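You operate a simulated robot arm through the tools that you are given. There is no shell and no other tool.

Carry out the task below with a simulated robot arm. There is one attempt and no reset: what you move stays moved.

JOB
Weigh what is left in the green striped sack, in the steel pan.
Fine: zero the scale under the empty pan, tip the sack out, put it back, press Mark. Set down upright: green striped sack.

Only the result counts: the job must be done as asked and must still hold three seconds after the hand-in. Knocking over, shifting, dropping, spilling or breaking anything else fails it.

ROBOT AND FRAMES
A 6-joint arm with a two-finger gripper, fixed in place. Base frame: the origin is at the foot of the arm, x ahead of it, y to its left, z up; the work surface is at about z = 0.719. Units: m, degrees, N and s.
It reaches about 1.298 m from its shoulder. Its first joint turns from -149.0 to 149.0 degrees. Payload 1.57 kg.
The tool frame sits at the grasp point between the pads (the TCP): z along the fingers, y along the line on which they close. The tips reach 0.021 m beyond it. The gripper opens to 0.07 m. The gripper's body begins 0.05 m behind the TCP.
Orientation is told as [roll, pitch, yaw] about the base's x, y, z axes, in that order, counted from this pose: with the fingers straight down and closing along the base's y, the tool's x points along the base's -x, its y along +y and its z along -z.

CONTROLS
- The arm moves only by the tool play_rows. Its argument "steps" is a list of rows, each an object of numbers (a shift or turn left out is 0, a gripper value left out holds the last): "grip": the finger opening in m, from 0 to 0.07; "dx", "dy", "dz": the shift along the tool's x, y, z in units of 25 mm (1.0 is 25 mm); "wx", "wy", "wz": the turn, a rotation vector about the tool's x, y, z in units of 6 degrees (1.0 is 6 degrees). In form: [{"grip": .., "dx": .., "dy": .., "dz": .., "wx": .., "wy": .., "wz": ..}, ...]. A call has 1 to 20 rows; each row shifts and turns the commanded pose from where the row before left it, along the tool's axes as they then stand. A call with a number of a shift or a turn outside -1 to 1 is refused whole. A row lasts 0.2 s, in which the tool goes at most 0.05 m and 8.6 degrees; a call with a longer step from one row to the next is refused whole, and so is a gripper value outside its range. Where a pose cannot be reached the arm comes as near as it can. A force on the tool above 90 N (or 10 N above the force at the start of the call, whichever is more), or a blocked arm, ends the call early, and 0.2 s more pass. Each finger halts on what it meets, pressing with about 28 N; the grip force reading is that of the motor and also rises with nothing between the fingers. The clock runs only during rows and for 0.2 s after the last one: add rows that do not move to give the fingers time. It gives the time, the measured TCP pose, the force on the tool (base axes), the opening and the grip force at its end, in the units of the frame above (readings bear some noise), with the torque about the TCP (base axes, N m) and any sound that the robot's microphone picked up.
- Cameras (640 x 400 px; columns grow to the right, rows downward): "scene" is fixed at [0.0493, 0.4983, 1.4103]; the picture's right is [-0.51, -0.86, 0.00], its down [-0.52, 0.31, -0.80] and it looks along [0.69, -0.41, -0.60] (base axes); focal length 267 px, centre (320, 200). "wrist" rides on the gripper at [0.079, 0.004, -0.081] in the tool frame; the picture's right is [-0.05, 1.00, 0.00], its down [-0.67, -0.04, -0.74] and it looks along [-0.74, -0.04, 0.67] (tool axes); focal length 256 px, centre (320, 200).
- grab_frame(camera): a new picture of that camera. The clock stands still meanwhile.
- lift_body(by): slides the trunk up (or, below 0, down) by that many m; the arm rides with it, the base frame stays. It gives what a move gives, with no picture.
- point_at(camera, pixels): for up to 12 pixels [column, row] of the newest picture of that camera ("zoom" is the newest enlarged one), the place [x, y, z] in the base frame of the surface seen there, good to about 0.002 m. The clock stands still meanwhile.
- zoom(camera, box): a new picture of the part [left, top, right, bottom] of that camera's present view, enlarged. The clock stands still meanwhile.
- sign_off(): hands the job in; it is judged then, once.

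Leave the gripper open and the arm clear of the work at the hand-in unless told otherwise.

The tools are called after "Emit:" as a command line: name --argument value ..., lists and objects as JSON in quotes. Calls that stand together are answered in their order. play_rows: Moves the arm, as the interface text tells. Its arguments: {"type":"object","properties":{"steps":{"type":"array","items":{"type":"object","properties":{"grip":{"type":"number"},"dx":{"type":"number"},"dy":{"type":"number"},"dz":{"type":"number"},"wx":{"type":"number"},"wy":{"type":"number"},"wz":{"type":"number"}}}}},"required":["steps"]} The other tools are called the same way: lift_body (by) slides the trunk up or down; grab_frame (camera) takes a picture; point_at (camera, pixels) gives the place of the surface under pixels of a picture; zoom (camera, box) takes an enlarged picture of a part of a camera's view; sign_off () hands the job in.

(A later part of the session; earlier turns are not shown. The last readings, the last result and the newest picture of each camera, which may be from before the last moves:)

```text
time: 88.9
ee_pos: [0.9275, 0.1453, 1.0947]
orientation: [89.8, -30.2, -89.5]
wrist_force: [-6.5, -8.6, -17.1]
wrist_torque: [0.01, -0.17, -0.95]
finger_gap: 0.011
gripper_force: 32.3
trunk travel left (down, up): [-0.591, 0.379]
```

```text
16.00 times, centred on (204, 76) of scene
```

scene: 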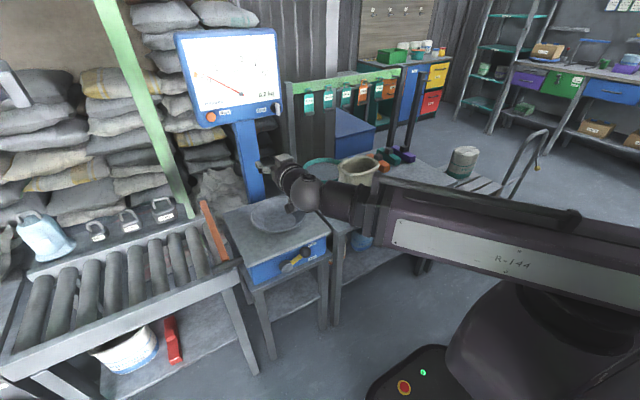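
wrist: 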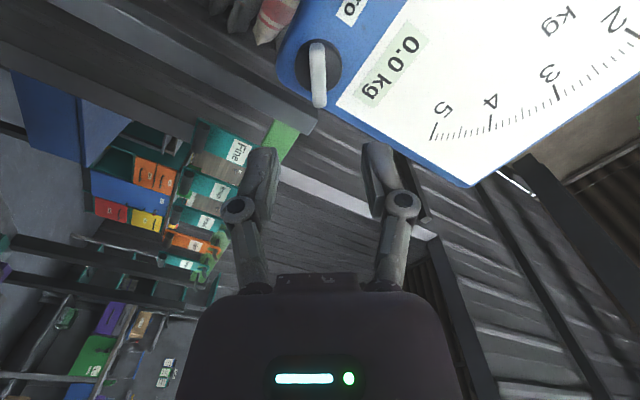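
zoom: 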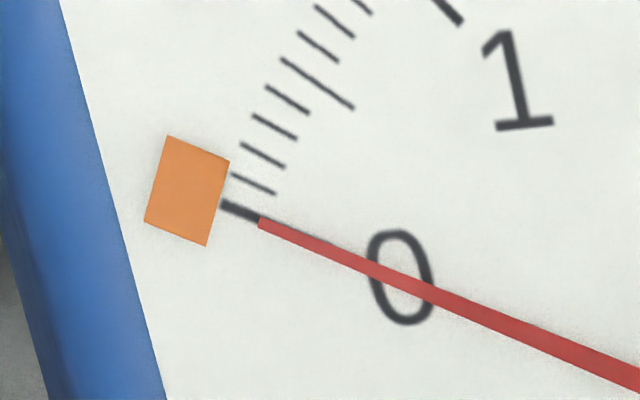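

The needle moved down about 0.016 kg, which should be zero. I release the knob, back out and verify.

Emit:
lift_body --by -0.001

Emit:
play_rows --steps '[{"grip": 0.015}, {"grip": 0.025}, {"grip": 0.035}, {"grip": 0.04}, {}]'

Emit:
play_rows --steps '[{"dz": -0.6}, {"dz": -0.9}, {"dz": -0.9}, {"dz": -0.9}, {"dz": -0.7}, {}]'

Emit:
zoom --camera "scene" --box '[192, 68, 216, 83]'

```text
time: 89.4
ee_pos: [0.9259, 0.1443, 1.0947]
orientation: [89.7, -30.2, -89.5]
wrist_force: [5.2, -8.1, 1.7]
wrist_torque: [-0.01, -0.22, -0.48]
finger_gap: 0.0111
gripper_force: 31.9
trunk travel left (down, up): [-0.59, 0.38]
```

```text
time: 90.6
ee_pos: [0.9247, 0.1464, 1.0949]
orientation: [89.8, -30.3, -89.5]
wrist_force: [-0.3, -0.4, -0.1]
wrist_torque: [0.01, 0.01, -0.01]
finger_gap: 0.0401
gripper_force: 0.1
trunk travel left (down, up): [-0.59, 0.38]
```

```text
time: 92.0
ee_pos: [0.8259, 0.1457, 1.094]
orientation: [89.7, -30.4, -89.5]
wrist_force: [0.6, -0.4, -0.2]
wrist_torque: [-0.02, -0.03, -0.02]
finger_gap: 0.0405
gripper_force: 0.1
trunk travel left (down, up): [-0.59, 0.38]
```

```text
16.00 times, centred on (204, 76) of scene
```

zoom: 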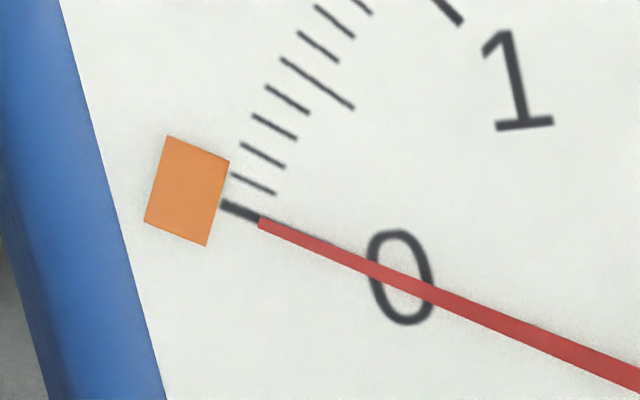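

Zero is set. Now the sack: I back off, rotate the tool so the fingers close along x, raise the trunk, point down and go over the sack.

Emit:
play_rows --steps '[{"dz": -0.9, "wz": 0.72}, {"dz": -0.9, "wz": 0.72}, {"dz": -0.9, "wz": 0.72}, {"dz": -0.9, "wz": 0.72}, {"wz": 0.72}, {"wz": 0.72}, {"wz": 0.71}, {}]'

Emit:
lift_body --by 0.2

Emit:
play_rows --steps '[{"wx": 1}, {"wx": 1}, {"wx": 1}, {"wx": 1}, {"wx": 1}, {"wx": 1}, {"wx": 1}, {"wx": 1}, {"wx": 1}, {"wx": 1}, {"wx": 1}, {"wx": 1}, {"wx": 1}, {"wx": 1}, {"wx": 1}, {}]'

Emit:
grab_frame --camera "scene"

```text
time: 93.8
ee_pos: [0.7354, 0.1417, 1.089]
orientation: [88.1, -0.5, -89.3]
wrist_force: [-0.9, -0.4, 0.1]
wrist_torque: [0.02, -0.02, -0.01]
finger_gap: 0.0399
gripper_force: 0.1
out of reach, approached as far as the arm can: row 7
trunk travel left (down, up): [-0.59, 0.38]
```

```text
time: 96.0
ee_pos: [0.7357, 0.1436, 1.2893]
orientation: [88.1, -0.4, -89.3]
wrist_force: [0.0, 0.3, 0.3]
wrist_torque: [0.04, -0.01, 0.02]
finger_gap: 0.0401
gripper_force: 0.0
trunk travel left (down, up): [-0.79, 0.18]
```

```text
time: 99.4
ee_pos: [0.7365, 0.1417, 1.1089]
orientation: [-2.1, -0.4, -89.4]
wrist_force: [1.8, -0.3, -0.4]
wrist_torque: [-0.01, 0.01, 0.0]
finger_gap: 0.0402
gripper_force: 0.1
out of reach, approached as far as the arm can: row 1, 2, 3, 4, 5, 6, 7, 8, 9, 10, 11, 12, 13
trunk travel left (down, up): [-0.79, 0.18]
```

```text
taken
```

scene: 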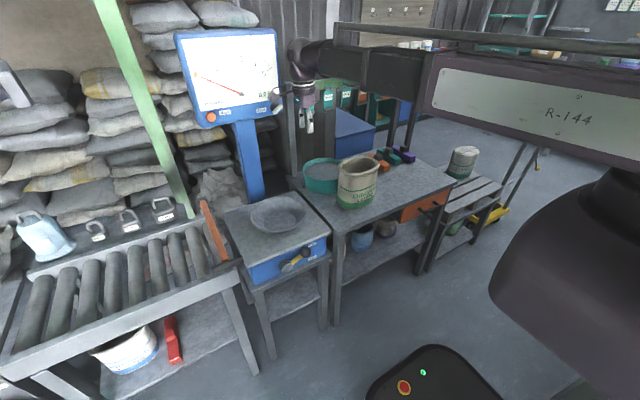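

Now I fix the small tilt and slide sideways toward the sack to look at its rim from above.

Emit:
play_rows --steps '[{"wx": -0.35, "dx": -0.9}, {"dx": -0.9}, {"dx": -0.9}, {"dx": -0.9}, {"dx": -0.9}, {"dx": -0.9}, {"dx": -0.6}, {}]'

Emit:
grab_frame --camera "wrist"

```text
time: 101.2
ee_pos: [0.7385, -0.0085, 1.1064]
orientation: [0.2, -0.5, -89.3]
wrist_force: [0.7, -0.9, -0.8]
wrist_torque: [-0.01, 0.02, 0.0]
finger_gap: 0.0401
gripper_force: 0.1
out of reach, approached as far as the arm can: row 1
trunk travel left (down, up): [-0.79, 0.18]
```

```text
taken
```

wrist: 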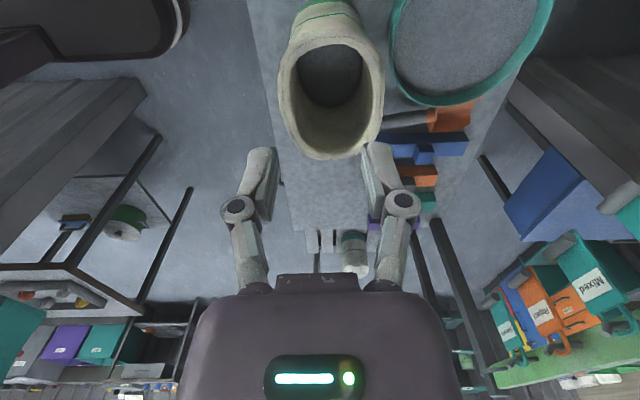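

Emit:
zoom --camera "wrist" --box '[250, 20, 426, 130]'

Emit:
point_at --camera "zoom" --pixels '[[410, 120], [430, 150], [455, 200], [480, 200], [475, 250], [460, 300], [445, 260], [440, 330], [470, 330], [490, 260], [465, 380], [400, 370]]'

Emit:
point_at --camera "zoom" --pixels '[[110, 180], [130, 180], [150, 180], [120, 300], [140, 300], [160, 300], [300, 100], [340, 150], [300, 200], [200, 110], [350, 260], [420, 200]]'

```text
3.64 times, centred on (338, 75) of wrist
```

zoom: 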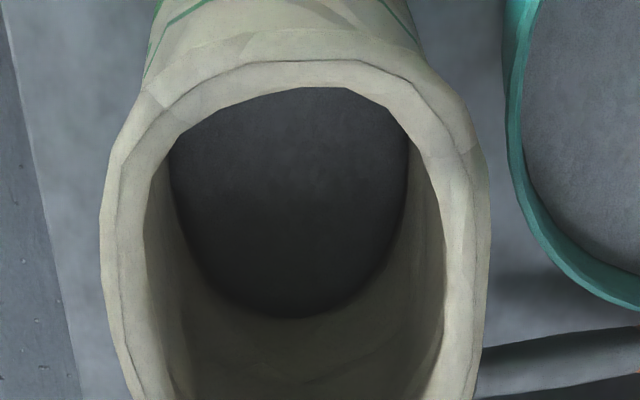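

```text
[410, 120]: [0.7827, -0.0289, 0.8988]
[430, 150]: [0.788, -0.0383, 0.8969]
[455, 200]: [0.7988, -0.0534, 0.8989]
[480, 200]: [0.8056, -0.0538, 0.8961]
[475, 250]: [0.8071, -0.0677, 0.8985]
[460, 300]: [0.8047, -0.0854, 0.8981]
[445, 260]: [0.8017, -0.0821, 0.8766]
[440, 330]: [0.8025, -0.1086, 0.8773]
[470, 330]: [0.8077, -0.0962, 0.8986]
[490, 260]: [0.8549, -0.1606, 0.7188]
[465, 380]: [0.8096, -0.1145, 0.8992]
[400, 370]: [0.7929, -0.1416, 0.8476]
```

```text
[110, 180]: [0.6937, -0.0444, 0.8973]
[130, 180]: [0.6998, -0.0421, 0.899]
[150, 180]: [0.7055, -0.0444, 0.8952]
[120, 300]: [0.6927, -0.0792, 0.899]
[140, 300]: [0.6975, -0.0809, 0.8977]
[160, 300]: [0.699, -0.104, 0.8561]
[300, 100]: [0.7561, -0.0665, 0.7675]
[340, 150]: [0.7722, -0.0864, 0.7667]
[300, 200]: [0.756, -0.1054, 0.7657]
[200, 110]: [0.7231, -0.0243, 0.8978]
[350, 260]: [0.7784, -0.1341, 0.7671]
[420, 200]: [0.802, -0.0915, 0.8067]
```

The +x rim at y≈−0.09 spans x≈0.800–0.812 with its top at z 0.899. I position above it (x=0.806, y=−0.09), open to 0.05 and lower partway.

Emit:
play_rows --steps '[{"grip": 0.05, "dx": -0.82, "dy": 0.68, "wz": 0.117}, {"dx": -0.82, "dy": 0.68}, {"dx": -0.82, "dy": 0.68}, {"dx": -0.82, "dy": 0.68}, {}]'

Emit:
lift_body --by -0.15

Emit:
grab_frame --camera "wrist"

Emit:
zoom --camera "scene" --box '[310, 120, 406, 180]'

```text
time: 102.4
ee_pos: [0.8046, -0.0898, 1.1103]
orientation: [0.2, -0.5, -90.0]
wrist_force: [-1.0, -0.3, 0.2]
wrist_torque: [0.01, -0.01, 0.0]
finger_gap: 0.0499
gripper_force: 0.1
trunk travel left (down, up): [-0.79, 0.18]
```

```text
time: 104.2
ee_pos: [0.8054, -0.088, 0.9581]
orientation: [0.2, -0.5, -90.0]
wrist_force: [0.1, 0.5, 0.4]
wrist_torque: [-0.01, -0.01, 0.04]
finger_gap: 0.05
gripper_force: 0.1
trunk travel left (down, up): [-0.64, 0.33]
```

```text
taken
```

wrist: 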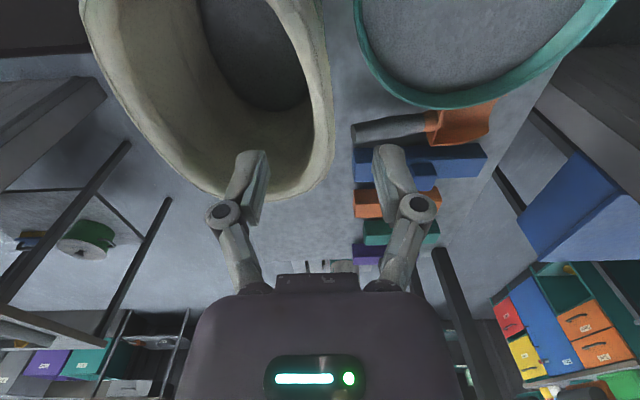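

```text
6.67 times, centred on (358, 150) of scene
```

zoom: 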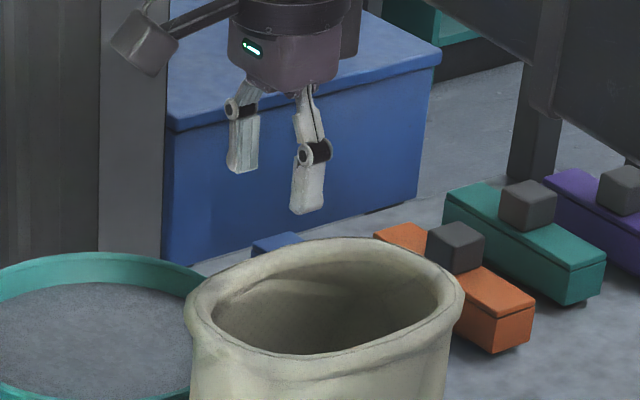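

The rim at pixel (320,116) lies midway between the fingers. I lower to TCP z≈0.884.

Emit:
lift_body --by -0.05

Emit:
grab_frame --camera "wrist"

Emit:
zoom --camera "scene" --box '[310, 120, 406, 180]'

```text
time: 105.1
ee_pos: [0.8059, -0.0878, 0.9094]
orientation: [0.2, -0.5, -90.0]
wrist_force: [-0.4, -0.1, 0.3]
wrist_torque: [0.0, -0.05, 0.01]
finger_gap: 0.05
gripper_force: 0.1
trunk travel left (down, up): [-0.59, 0.38]
```

```text
taken
```

wrist: 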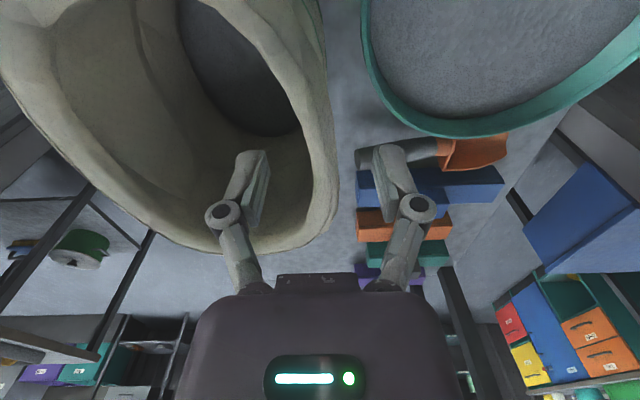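

```text
6.67 times, centred on (358, 150) of scene
```

zoom: 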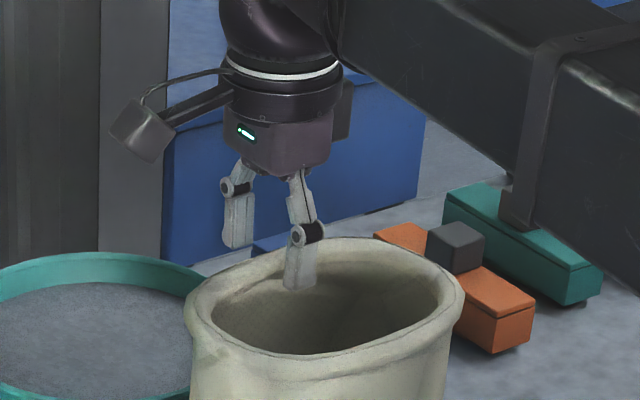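

Emit:
lift_body --by -0.027

Emit:
play_rows --steps '[{"grip": 0.035}, {"grip": 0.02}, {"grip": 0.005}, {"grip": 0.0}, {"grip": 0.0}, {"grip": 0.0}]'

Emit:
grab_frame --camera "wrist"

Emit:
zoom --camera "scene" --box '[310, 130, 406, 220]'

```text
time: 105.8
ee_pos: [0.8059, -0.0885, 0.8816]
orientation: [0.2, -0.5, -90.0]
wrist_force: [0.5, -0.5, -0.1]
wrist_torque: [0.0, 0.02, 0.0]
finger_gap: 0.05
gripper_force: 0.0
trunk travel left (down, up): [-0.563, 0.407]
```

```text
time: 107.2
ee_pos: [0.8053, -0.0892, 0.882]
orientation: [0.2, -0.6, -90.0]
wrist_force: [-2.3, -0.6, -0.1]
wrist_torque: [-0.07, 0.01, 0.02]
finger_gap: 0.0071
gripper_force: 27.8
trunk travel left (down, up): [-0.563, 0.407]
```

```text
taken
```

wrist: 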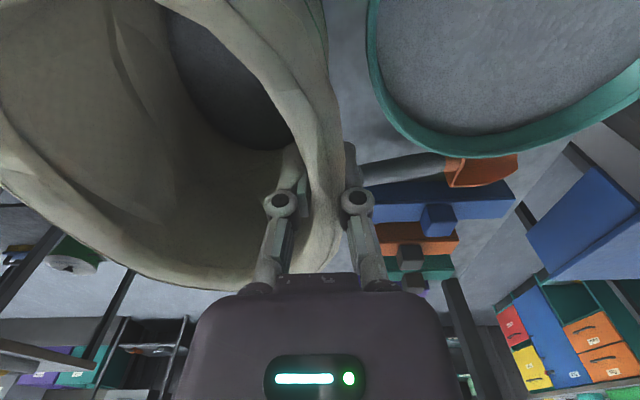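

```text
4.44 times, centred on (358, 175) of scene
```

zoom: 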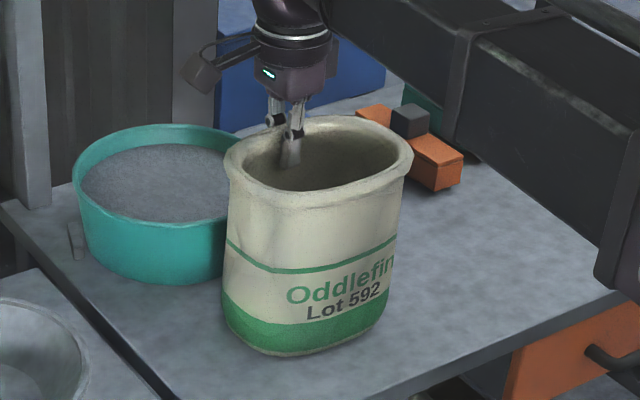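

The sack rim is gripped (gap 7 mm, 28 N). The return pose for the sack is TCP (0.805, −0.089, 0.882), tilt 0.2°. I lift slightly and check the hold.

Emit:
lift_body --by 0.03

Emit:
zoom --camera "scene" --box '[310, 130, 406, 220]'

Emit:
grab_frame --camera "wrist"

```text
time: 108.0
ee_pos: [0.805, -0.0903, 0.9118]
orientation: [0.3, -0.6, -90.0]
wrist_force: [-0.7, 0.5, -4.1]
wrist_torque: [-0.02, -0.24, -0.02]
finger_gap: 0.0074
gripper_force: 27.9
trunk travel left (down, up): [-0.593, 0.377]
```

```text
4.44 times, centred on (358, 175) of scene
```

zoom: 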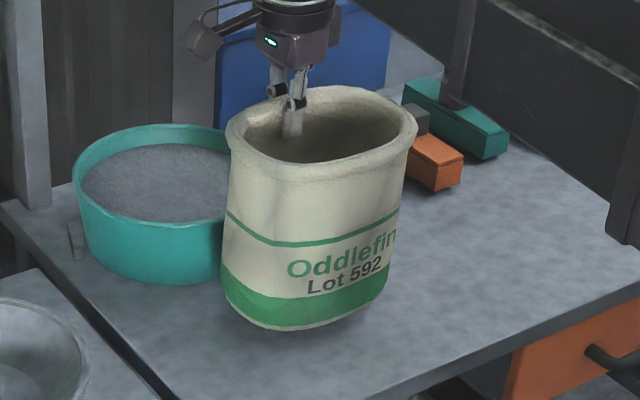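

```text
taken
```

wrist: 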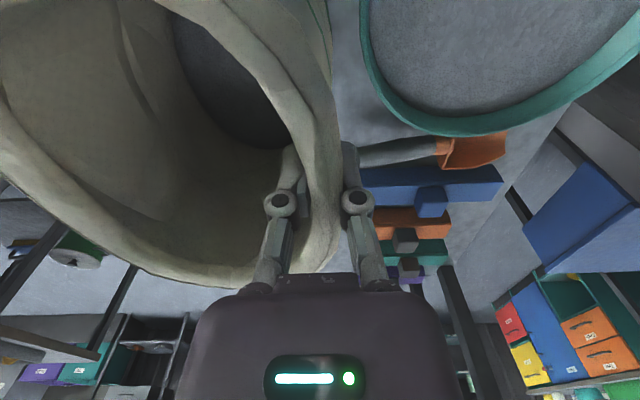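

The sack is lifted cleanly; total is about 0.42 kg, well within payload. I lift further, and check the pan and scale post locations to plan the pour.

Emit:
lift_body --by 0.1

Emit:
zoom --camera "scene" --box '[210, 120, 338, 240]'

Emit:
point_at --camera "scene" --pixels '[[236, 140], [245, 150], [255, 160], [250, 180], [262, 175], [262, 195], [244, 195], [240, 170], [300, 205], [252, 215], [280, 198], [275, 229]]'

```text
time: 109.3
ee_pos: [0.8069, -0.0888, 1.0125]
orientation: [0.2, -0.6, -90.0]
wrist_force: [-0.4, 0.8, -4.8]
wrist_torque: [-0.03, -0.23, 0.01]
finger_gap: 0.0074
gripper_force: 27.9
trunk travel left (down, up): [-0.693, 0.277]
```

```text
3.33 times, centred on (274, 180) of scene
```

zoom: 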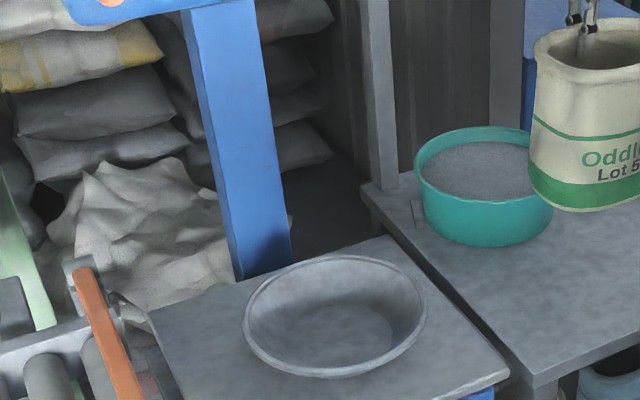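

```text
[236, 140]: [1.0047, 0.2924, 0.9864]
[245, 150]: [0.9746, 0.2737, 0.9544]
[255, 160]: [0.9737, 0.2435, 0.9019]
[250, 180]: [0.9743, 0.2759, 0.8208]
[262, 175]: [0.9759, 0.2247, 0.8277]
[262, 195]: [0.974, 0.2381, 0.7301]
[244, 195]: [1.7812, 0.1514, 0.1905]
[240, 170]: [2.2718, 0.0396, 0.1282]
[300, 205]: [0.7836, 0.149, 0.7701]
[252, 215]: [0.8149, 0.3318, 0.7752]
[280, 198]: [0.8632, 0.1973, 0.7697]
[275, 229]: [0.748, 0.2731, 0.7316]
```

The post face is at x=0.974, y 0.22–0.29, the pan centre is ≈(0.782, 0.244) and the pan rim is at z≈0.775. I carry the sack upright (bottom at z≈0.85) sideways to above the pan.

Emit:
play_rows --steps '[{"dx": 0.5}, {"dx": 0.8}, {"dx": 0.9, "dy": -0.06}, {"dx": 0.9, "dy": -0.06}, {"dx": 0.9, "dy": -0.06}, {"dx": 0.9, "dy": -0.06}, {"dx": 0.9, "dy": -0.06}, {"dx": 0.9, "dy": -0.06}, {"dx": 0.9, "dy": -0.06}, {"dx": 0.9, "dy": -0.06}, {"dx": 0.9}, {"dx": 0.9}, {"dx": 0.9}, {"dx": 0.9}, {"dx": 0.8}, {"dx": 0.4}, {}]'

Emit:
grab_frame --camera "scene"

Emit:
grab_frame --camera "wrist"

```text
time: 112.9
ee_pos: [0.7936, 0.2436, 1.0115]
orientation: [0.0, -0.5, -90.1]
wrist_force: [-0.2, 0.0, -4.6]
wrist_torque: [0.0, -0.23, 0.02]
finger_gap: 0.0071
gripper_force: 28.1
out of reach, approached as far as the arm can: row 16
trunk travel left (down, up): [-0.693, 0.277]
```

```text
taken
```

scene: 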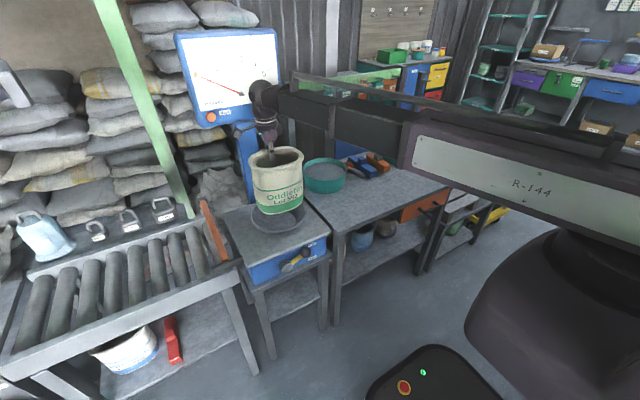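

```text
taken
```

wrist: 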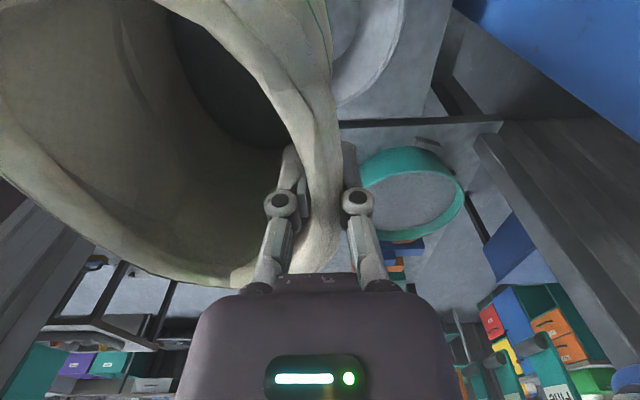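

Now I tilt to 30°, then 60°, still well short of pouring, watching for slip.

Emit:
play_rows --steps '[{"wx": -0.5}, {"wx": -0.7}, {"wx": -0.8}, {"wx": -0.8}, {"wx": -0.8}, {"wx": -0.8}, {"wx": -0.6}, {}]'

Emit:
zoom --camera "scene" --box '[200, 80, 360, 240]'

Emit:
grab_frame --camera "wrist"

```text
time: 114.7
ee_pos: [0.7937, 0.2439, 1.0376]
orientation: [30.2, -0.5, -90.0]
wrist_force: [0.3, 0.4, -4.8]
wrist_torque: [-0.01, 0.0, 0.02]
finger_gap: 0.0075
gripper_force: 27.6
out of reach, approached as far as the arm can: row 3, 4, 5, 6, 7
trunk travel left (down, up): [-0.693, 0.277]
```

```text
2.50 times, centred on (280, 160) of scene
```

zoom: 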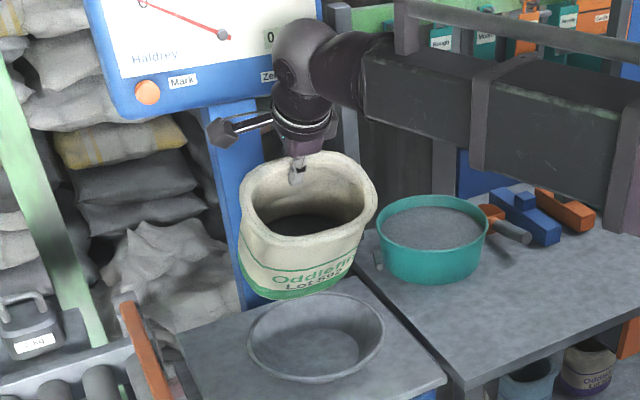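

```text
taken
```

wrist: 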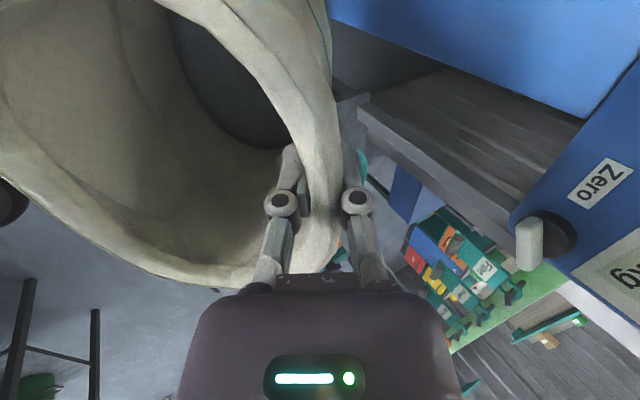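

The hold is rigid. I tilt to about 57°, then lower the trunk by 0.11.

Emit:
play_rows --steps '[{"wx": -0.5}, {"wx": -0.8}, {"wx": -0.8}, {"wx": -0.8}, {"wx": -0.8}, {"wx": -0.8}, {}]'

Emit:
lift_body --by -0.11

Emit:
zoom --camera "scene" --box '[200, 100, 360, 240]'

```text
time: 116.3
ee_pos: [0.7944, 0.2433, 1.0972]
orientation: [57.3, -0.4, -89.9]
wrist_force: [0.8, 0.3, -4.9]
wrist_torque: [-0.05, 0.19, 0.0]
finger_gap: 0.0072
gripper_force: 28.3
out of reach, approached as far as the arm can: row 1, 2, 3, 4, 5, 6
trunk travel left (down, up): [-0.693, 0.277]
```

```text
time: 117.7
ee_pos: [0.7938, 0.2437, 0.9874]
orientation: [57.1, -0.5, -90.0]
wrist_force: [-0.4, 0.0, -4.2]
wrist_torque: [0.03, 0.17, -0.02]
finger_gap: 0.0074
gripper_force: 28.2
trunk travel left (down, up): [-0.583, 0.387]
```

```text
2.86 times, centred on (280, 170) of scene
```

zoom: 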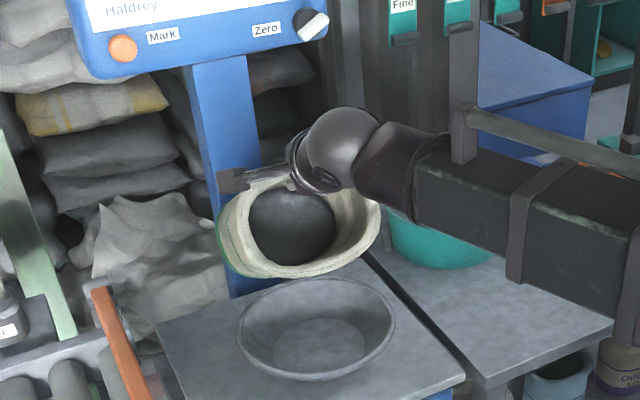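

No grain moves yet. I tilt to about 72°, then lower another 0.07.

Emit:
play_rows --steps '[{"wx": -0.5}, {"wx": -0.6}, {"wx": -0.7}, {"wx": -0.7}, {}]'

Emit:
lift_body --by -0.07

Emit:
zoom --camera "scene" --box '[210, 130, 338, 230]'

```text
time: 118.9
ee_pos: [0.7939, 0.2432, 1.0314]
orientation: [72.2, -0.5, -90.0]
wrist_force: [-0.2, -0.1, -4.5]
wrist_torque: [-0.03, 0.28, 0.03]
finger_gap: 0.0073
gripper_force: 27.7
out of reach, approached as far as the arm can: row 1, 2, 3, 4
trunk travel left (down, up): [-0.583, 0.387]
```

```text
time: 120.0
ee_pos: [0.7935, 0.2441, 0.9605]
orientation: [72.1, -0.4, -89.8]
wrist_force: [0.1, 0.0, -4.3]
wrist_torque: [-0.04, 0.28, 0.0]
finger_gap: 0.0074
gripper_force: 27.7
trunk travel left (down, up): [-0.513, 0.457]
```

```text
4.00 times, centred on (274, 180) of scene
```

zoom: 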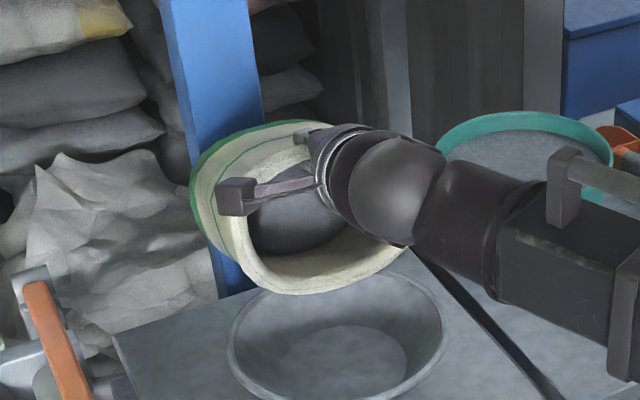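

I continue: tilt to 84°, lower 0.06.

Emit:
play_rows --steps '[{"wx": -0.5}, {"wx": -0.5}, {"wx": -0.5}, {"wx": -0.5}, {}]'

Emit:
lift_body --by -0.06

Emit:
zoom --camera "scene" --box '[210, 130, 338, 230]'

```text
time: 121.2
ee_pos: [0.7939, 0.2454, 0.9991]
orientation: [84.1, -0.6, -90.0]
wrist_force: [0.9, -0.3, -4.3]
wrist_torque: [0.0, 0.35, 0.02]
finger_gap: 0.0072
gripper_force: 28.5
out of reach, approached as far as the arm can: row 1, 2, 3, 4
trunk travel left (down, up): [-0.513, 0.457]
```

```text
time: 122.2
ee_pos: [0.7936, 0.2438, 0.9385]
orientation: [84.0, -0.6, -90.0]
wrist_force: [0.3, -0.1, -5.2]
wrist_torque: [0.0, 0.37, 0.01]
finger_gap: 0.0074
gripper_force: 27.7
trunk travel left (down, up): [-0.453, 0.517]
```

```text
4.00 times, centred on (274, 180) of scene
```

zoom: 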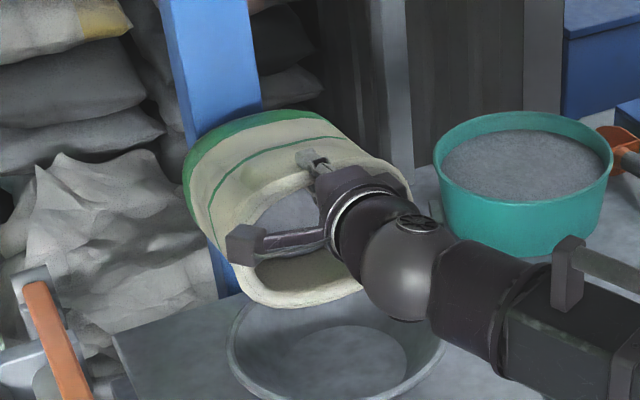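

The sack lip is over the pan. I shift 12 mm back from the post, tilt to 93° and lower; grain may start to run from here.

Emit:
play_rows --steps '[{"dy": -0.05, "dz": -0.477}, {"wx": -0.5}, {"wx": -0.5}, {"wx": -0.5}, {}]'

Emit:
lift_body --by -0.04

Emit:
zoom --camera "scene" --box '[210, 130, 338, 230]'

Emit:
zoom --camera "scene" --box '[160, 20, 320, 120]'

Emit:
grab_frame --camera "wrist"

```text
time: 123.4
ee_pos: [0.7821, 0.2437, 0.9474]
orientation: [86.9, -0.6, -90.0]
wrist_force: [0.8, 0.4, -5.5]
wrist_torque: [0.0, 0.35, 0.0]
finger_gap: 0.0074
gripper_force: 28.0
out of reach, approached as far as the arm can: row 2, 3, 4
trunk travel left (down, up): [-0.453, 0.517]
```

```text
time: 124.2
ee_pos: [0.7809, 0.2446, 0.9086]
orientation: [86.8, -0.6, -90.0]
wrist_force: [0.3, 1.1, -4.1]
wrist_torque: [-0.02, 0.4, 0.0]
finger_gap: 0.0072
gripper_force: 28.1
trunk travel left (down, up): [-0.413, 0.557]
```

```text
4.00 times, centred on (274, 180) of scene
```

zoom: 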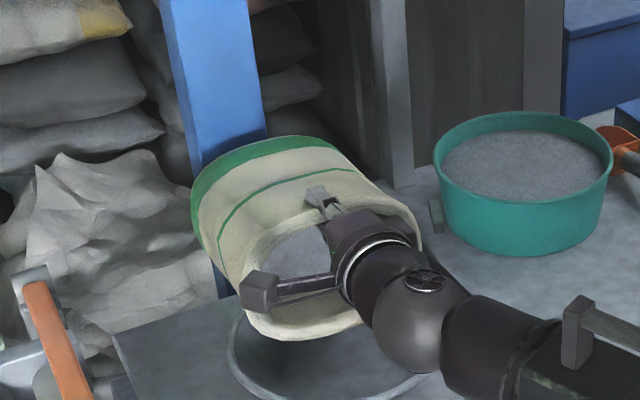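

```text
4.00 times, centred on (240, 70) of scene
```

zoom: 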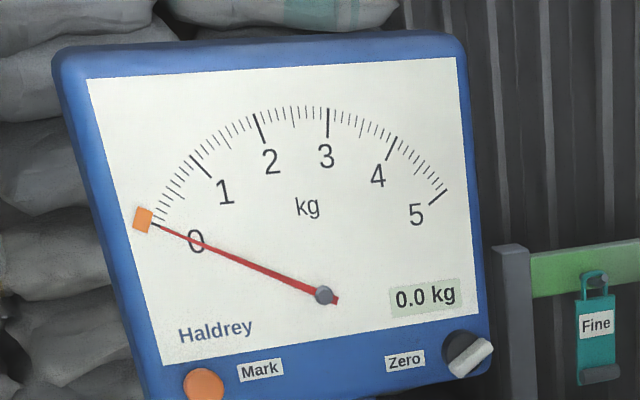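

```text
taken
```

wrist: 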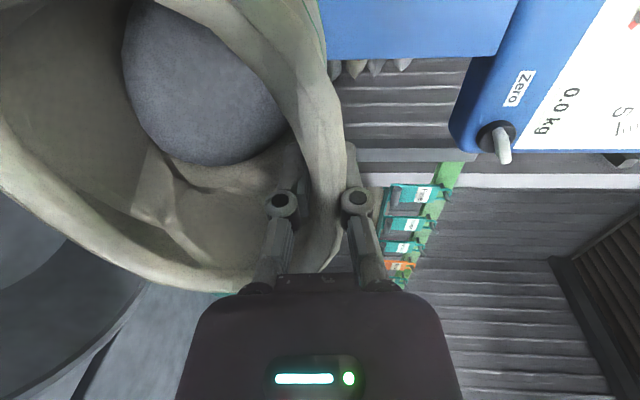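

The tilt only advanced to 87°, less than commanded. The scale still reads 0.0 and no grain has moved. I try tilting a bit more to see whether something limits it.

Emit:
play_rows --steps '[{"wx": -0.5}, {"wx": -0.5}, {}]'

Emit:
zoom --camera "scene" --box '[210, 130, 338, 230]'

```text
time: 125.0
ee_pos: [0.7818, 0.2441, 0.9071]
orientation: [86.8, -0.5, -90.0]
wrist_force: [-0.2, -0.2, -4.4]
wrist_torque: [-0.02, 0.33, 0.01]
finger_gap: 0.0075
gripper_force: 28.1
out of reach, approached as far as the arm can: row 1, 2
trunk travel left (down, up): [-0.413, 0.557]
```

```text
4.00 times, centred on (274, 180) of scene
```

zoom: 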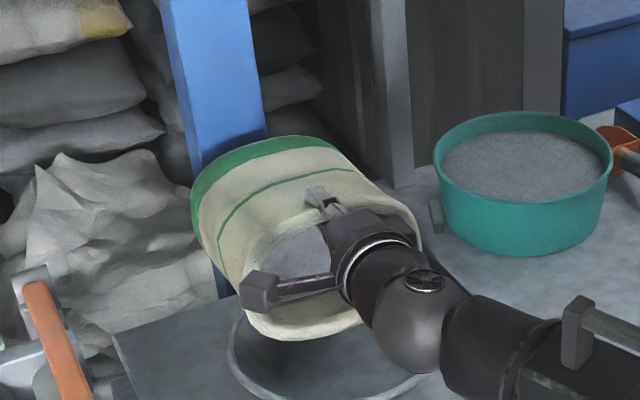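

A wrist-roll joint limit stops the tilt at about 87° with this heading (the same limit appeared at the same relative roll before). Turning the pour heading about 33° left of straight ahead avoids it. No grain has moved, so I raise, tilt back to about 57°, yaw the sack about the vertical, and tilt again.

Emit:
lift_body --by 0.18

Emit:
play_rows --steps '[{"wx": 0.5}, {"wx": 0.8}, {"wx": 0.8}, {"wx": 0.8}, {"wx": 0.8}, {"wx": 0.8}, {"wx": 0.5}, {}]'

Emit:
point_at --camera "scene" --pixels '[[205, 203], [213, 225], [226, 260], [190, 215], [165, 205], [200, 270], [150, 120], [170, 170]]'

Emit:
grab_frame --camera "scene"

```text
time: 127.0
ee_pos: [0.7807, 0.2447, 1.0868]
orientation: [86.7, -0.7, -89.9]
wrist_force: [-0.3, -0.8, -4.9]
wrist_torque: [0.02, 0.36, 0.03]
finger_gap: 0.0076
gripper_force: 27.5
trunk travel left (down, up): [-0.593, 0.377]
```

```text
time: 128.8
ee_pos: [0.7808, 0.2452, 0.997]
orientation: [56.8, -0.6, -89.9]
wrist_force: [-0.5, -0.3, -4.8]
wrist_torque: [-0.01, 0.18, 0.0]
finger_gap: 0.0072
gripper_force: 28.1
out of reach, approached as far as the arm can: row 1, 2, 3, 4, 5, 6, 7
trunk travel left (down, up): [-0.593, 0.377]
```

```text
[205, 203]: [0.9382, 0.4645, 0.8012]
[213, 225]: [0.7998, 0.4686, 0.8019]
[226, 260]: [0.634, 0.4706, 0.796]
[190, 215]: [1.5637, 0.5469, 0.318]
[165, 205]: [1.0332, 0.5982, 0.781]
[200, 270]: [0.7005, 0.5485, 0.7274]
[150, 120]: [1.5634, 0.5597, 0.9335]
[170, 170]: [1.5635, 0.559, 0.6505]
```

```text
taken
```

scene: 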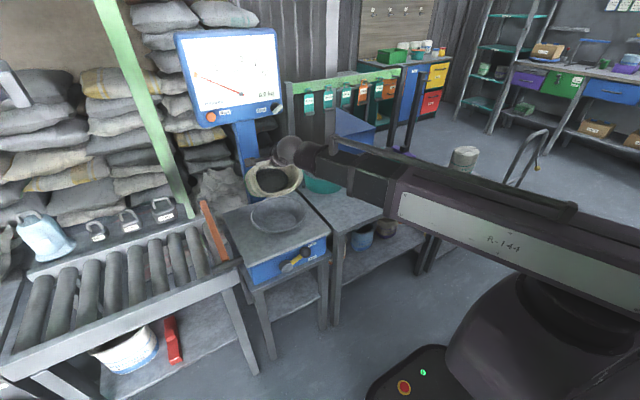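

The orange bar at y≈0.465 is clear of the planned sweep. Now I yaw the sack +33° about the vertical.

Emit:
play_rows --steps '[{"wy": 0.42, "wz": -0.274}, {"wy": 0.586, "wz": -0.383}, {"wy": 0.586, "wz": -0.383}, {"wy": 0.586, "wz": -0.383}, {"wy": 0.586, "wz": -0.383}, {"wy": 0.586, "wz": -0.383}, {"wy": 0.586, "wz": -0.383}, {"wy": 0.586, "wz": -0.383}, {}]'

Emit:
zoom --camera "scene" --box '[200, 100, 360, 240]'

```text
time: 130.8
ee_pos: [0.7814, 0.2442, 0.996]
orientation: [56.7, -0.5, -57.5]
wrist_force: [0.0, -0.7, -3.6]
wrist_torque: [-0.08, 0.13, 0.04]
finger_gap: 0.0076
gripper_force: 28.2
trunk travel left (down, up): [-0.593, 0.377]
```

```text
2.86 times, centred on (280, 170) of scene
```

zoom: 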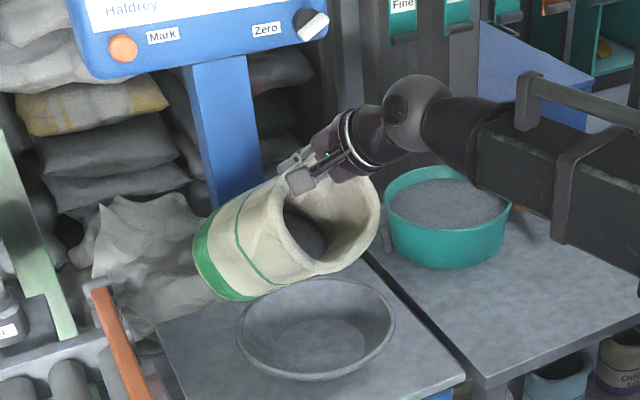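

Heading is now 32.5°. I tilt to about 75°, then lower.

Emit:
play_rows --steps '[{"wx": -0.5}, {"wx": -0.7}, {"wx": -0.7}, {"wx": -0.7}, {"wx": -0.4}, {}]'

Emit:
lift_body --by -0.09

Emit:
zoom --camera "scene" --box '[210, 130, 338, 230]'

```text
time: 132.2
ee_pos: [0.7813, 0.2448, 1.0474]
orientation: [74.4, -0.6, -57.6]
wrist_force: [-0.3, 1.3, -4.6]
wrist_torque: [-0.14, 0.25, -0.01]
finger_gap: 0.0074
gripper_force: 27.7
out of reach, approached as far as the arm can: row 1, 2, 3, 4, 5
trunk travel left (down, up): [-0.593, 0.377]
```

```text
time: 133.5
ee_pos: [0.7809, 0.2436, 0.9573]
orientation: [74.3, -0.5, -57.6]
wrist_force: [0.3, -0.2, -4.5]
wrist_torque: [-0.17, 0.23, 0.0]
finger_gap: 0.0075
gripper_force: 28.6
trunk travel left (down, up): [-0.503, 0.467]
```

```text
4.00 times, centred on (274, 180) of scene
```

zoom: 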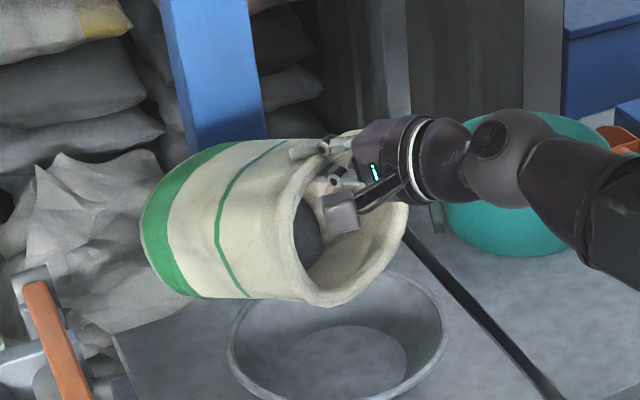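

Clearances look fine. I tilt to 86° and lower.

Emit:
play_rows --steps '[{"wx": -0.5}, {"wx": -0.5}, {"wx": -0.5}, {"wx": -0.5}, {}]'

Emit:
lift_body --by -0.06

Emit:
zoom --camera "scene" --box '[210, 130, 338, 230]'

Emit:
grab_frame --camera "wrist"

```text
time: 134.7
ee_pos: [0.7809, 0.2443, 0.9959]
orientation: [86.3, -0.5, -57.5]
wrist_force: [0.6, -0.5, -5.1]
wrist_torque: [-0.16, 0.3, 0.02]
finger_gap: 0.0073
gripper_force: 28.3
out of reach, approached as far as the arm can: row 1, 2, 3, 4
trunk travel left (down, up): [-0.503, 0.467]
```

```text
time: 135.7
ee_pos: [0.782, 0.2444, 0.936]
orientation: [86.3, -0.4, -57.5]
wrist_force: [-0.1, 0.3, -3.8]
wrist_torque: [-0.2, 0.31, 0.0]
finger_gap: 0.0072
gripper_force: 28.5
trunk travel left (down, up): [-0.443, 0.527]
```

```text
4.00 times, centred on (274, 180) of scene
```

zoom: 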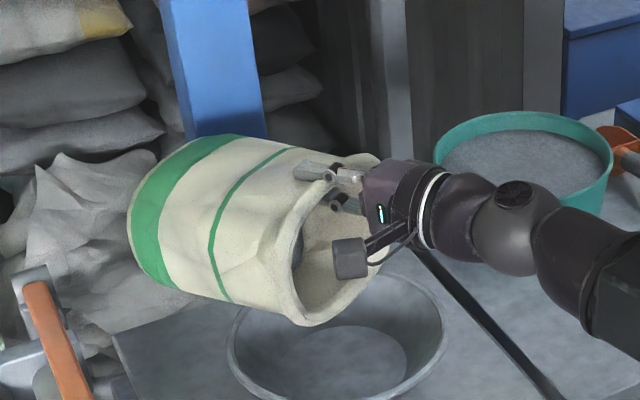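

```text
taken
```

wrist: 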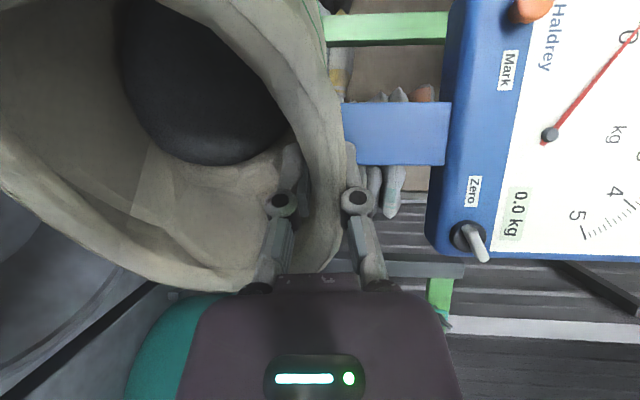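

I tilt to 95° and lower; grain could begin to run now.

Emit:
play_rows --steps '[{"wx": -0.4}, {"wx": -0.4}, {"wx": -0.4}, {"wx": -0.3}, {}]'

Emit:
lift_body --by -0.045

Emit:
zoom --camera "scene" --box '[210, 130, 338, 230]'

Emit:
grab_frame --camera "wrist"

```text
time: 136.9
ee_pos: [0.7809, 0.2445, 0.9649]
orientation: [95.2, -0.5, -57.6]
wrist_force: [-0.3, -0.5, -4.7]
wrist_torque: [-0.25, 0.32, 0.03]
finger_gap: 0.0075
gripper_force: 28.1
out of reach, approached as far as the arm can: row 1, 2, 3, 4
trunk travel left (down, up): [-0.443, 0.527]
```

```text
time: 137.7
ee_pos: [0.7813, 0.245, 0.9198]
orientation: [95.2, -0.6, -57.4]
wrist_force: [0.0, 0.3, -4.3]
wrist_torque: [-0.2, 0.32, -0.02]
finger_gap: 0.0076
gripper_force: 27.8
trunk travel left (down, up): [-0.398, 0.572]
```

```text
4.00 times, centred on (274, 180) of scene
```

zoom: 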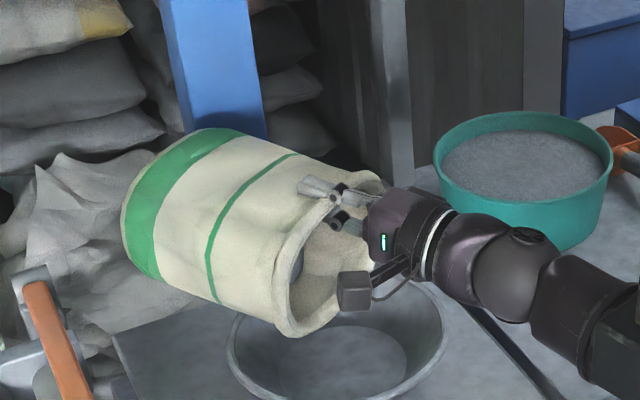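

```text
taken
```

wrist: 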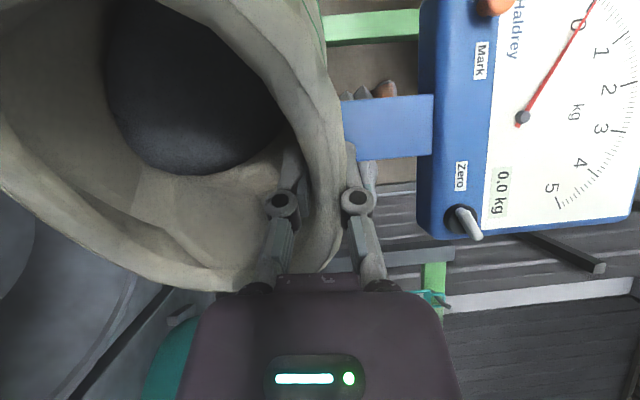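

The tilt limit is passed. I shift back 20 mm and tilt to about 104°, then check the sack and the reading.

Emit:
play_rows --steps '[{"dy": 0.035, "dz": -0.4}, {"dy": 0.035, "dz": -0.4}, {"wx": -0.3}, {"wx": -0.4}, {"wx": -0.4}, {"wx": -0.4}, {}]'

Emit:
lift_body --by -0.03

Emit:
zoom --camera "scene" --box '[210, 130, 338, 230]'

Emit:
grab_frame --camera "wrist"

```text
time: 139.3
ee_pos: [0.7649, 0.2344, 0.948]
orientation: [104.2, -0.5, -57.5]
wrist_force: [0.0, -0.5, -4.3]
wrist_torque: [-0.26, 0.37, -0.02]
finger_gap: 0.0075
gripper_force: 27.8
out of reach, approached as far as the arm can: row 3, 4, 5, 6
trunk travel left (down, up): [-0.398, 0.572]
```

```text
time: 140.1
ee_pos: [0.7654, 0.2347, 0.9188]
orientation: [104.0, -0.5, -57.5]
wrist_force: [-0.4, 0.8, -3.2]
wrist_torque: [-0.23, 0.37, 0.01]
finger_gap: 0.0075
gripper_force: 27.4
trunk travel left (down, up): [-0.368, 0.602]
```

```text
4.00 times, centred on (274, 180) of scene
```

zoom: 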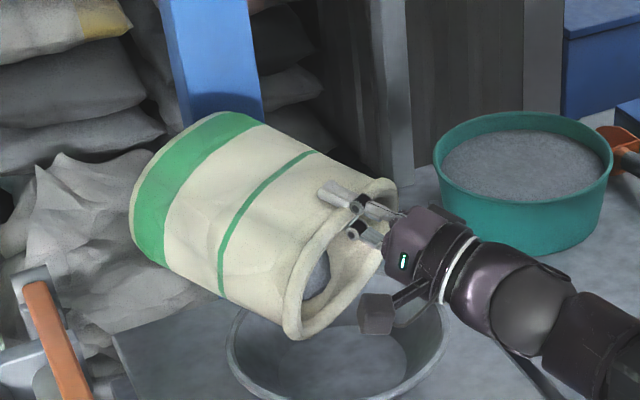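

```text
taken
```

wrist: 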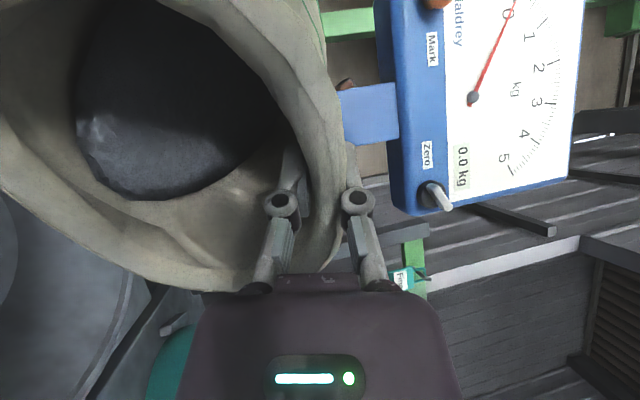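

The grain is creeping toward the lip. I shift back 15 mm, tilt to about 113°, and watch.

Emit:
play_rows --steps '[{"dy": 0.145, "dz": -0.582}, {"wx": -0.3}, {"wx": -0.4}, {"wx": -0.4}, {"wx": -0.4}, {}]'

Emit:
lift_body --by -0.025

Emit:
zoom --camera "scene" --box '[210, 130, 338, 230]'

Emit:
grab_frame --camera "wrist"

```text
time: 141.5
ee_pos: [0.7521, 0.2265, 0.9449]
orientation: [113.0, -0.4, -57.4]
wrist_force: [-0.7, 0.8, -3.8]
wrist_torque: [-0.24, 0.3, -0.01]
finger_gap: 0.0073
gripper_force: 27.8
out of reach, approached as far as the arm can: row 2, 3, 4, 5
trunk travel left (down, up): [-0.368, 0.602]
```

```text
time: 142.2
ee_pos: [0.7521, 0.2255, 0.9208]
orientation: [112.9, -0.5, -57.5]
wrist_force: [0.0, -0.6, -3.7]
wrist_torque: [-0.18, 0.31, 0.0]
finger_gap: 0.0075
gripper_force: 28.3
trunk travel left (down, up): [-0.343, 0.627]
```

```text
4.00 times, centred on (274, 180) of scene
```

zoom: 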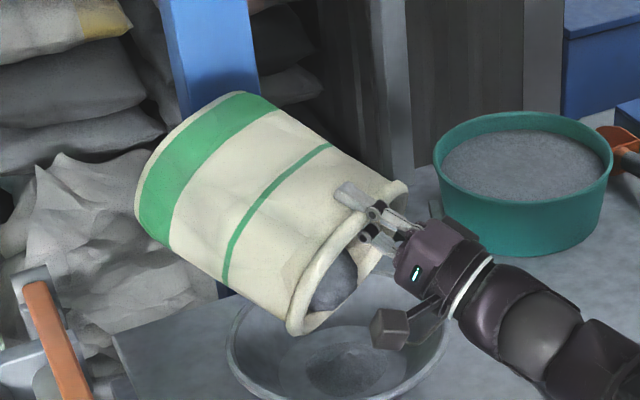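

```text
taken
```

wrist: 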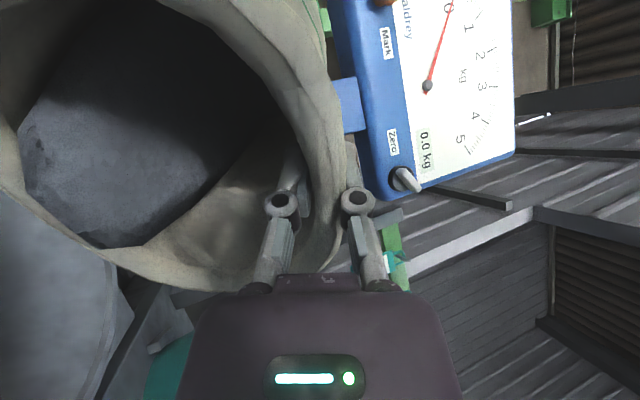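

Grain is now landing in the pan (dark patch around (350,365) in the zoom). I pause to let it flow and check.

Emit:
play_rows --steps '[{}, {}, {}, {}, {}]'

Emit:
zoom --camera "scene" --box '[230, 180, 326, 240]'

Emit:
zoom --camera "scene" --box '[160, 20, 320, 120]'

```text
time: 143.4
ee_pos: [0.7522, 0.2264, 0.9201]
orientation: [112.9, -0.5, -57.5]
wrist_force: [0.3, 0.4, -2.9]
wrist_torque: [-0.21, 0.35, -0.02]
finger_gap: 0.0071
gripper_force: 28.1
trunk travel left (down, up): [-0.343, 0.627]
```

```text
6.67 times, centred on (278, 210) of scene
```

zoom: 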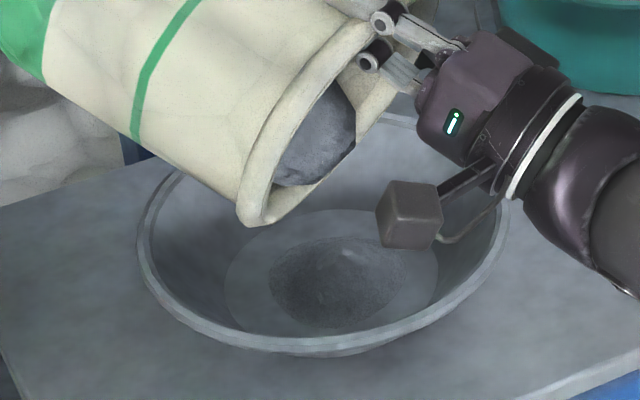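

```text
4.00 times, centred on (240, 70) of scene
```

zoom: 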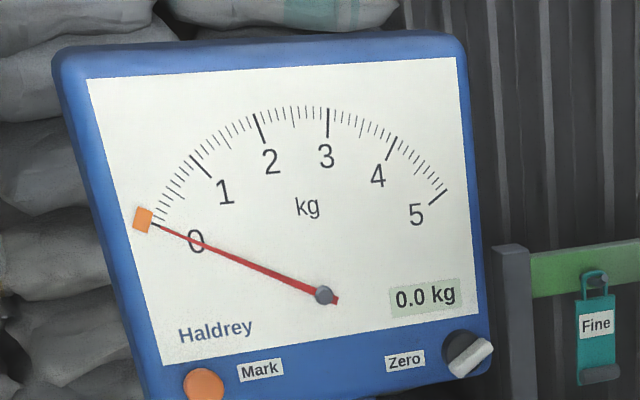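

The stream lands at the centre of the pan. I continue: shift back 10 mm, tilt to about 121°, pausing for the flow.

Emit:
play_rows --steps '[{"dy": 0.156, "dz": -0.368}, {"wx": -0.3}, {"wx": -0.3}, {"wx": -0.3}, {"wx": -0.4}, {}, {}, {}]'

Emit:
zoom --camera "scene" --box '[210, 130, 338, 240]'

Emit:
grab_frame --camera "wrist"

```text
time: 145.2
ee_pos: [0.743, 0.2212, 0.9429]
orientation: [120.6, -0.6, -57.6]
wrist_force: [0.2, 0.4, -1.6]
wrist_torque: [-0.09, 0.16, 0.0]
finger_gap: 0.0071
gripper_force: 28.3
out of reach, approached as far as the arm can: row 2, 3, 4, 5
trunk travel left (down, up): [-0.343, 0.627]
```

```text
3.64 times, centred on (274, 185) of scene
```

zoom: 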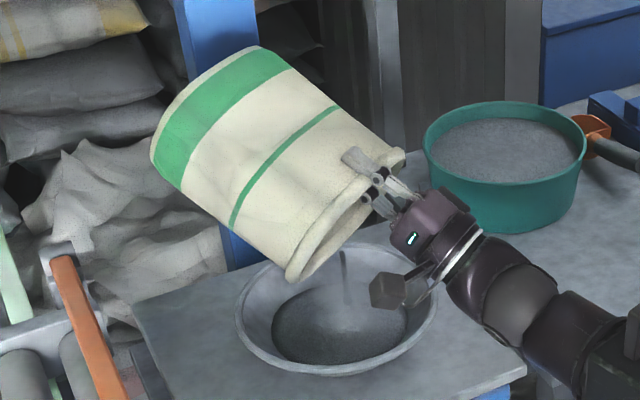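

```text
taken
```

wrist: 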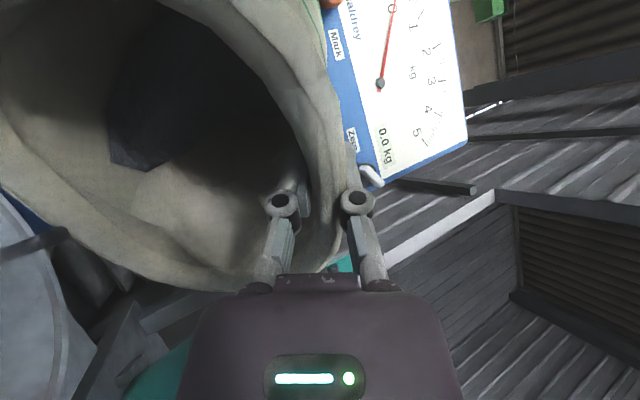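

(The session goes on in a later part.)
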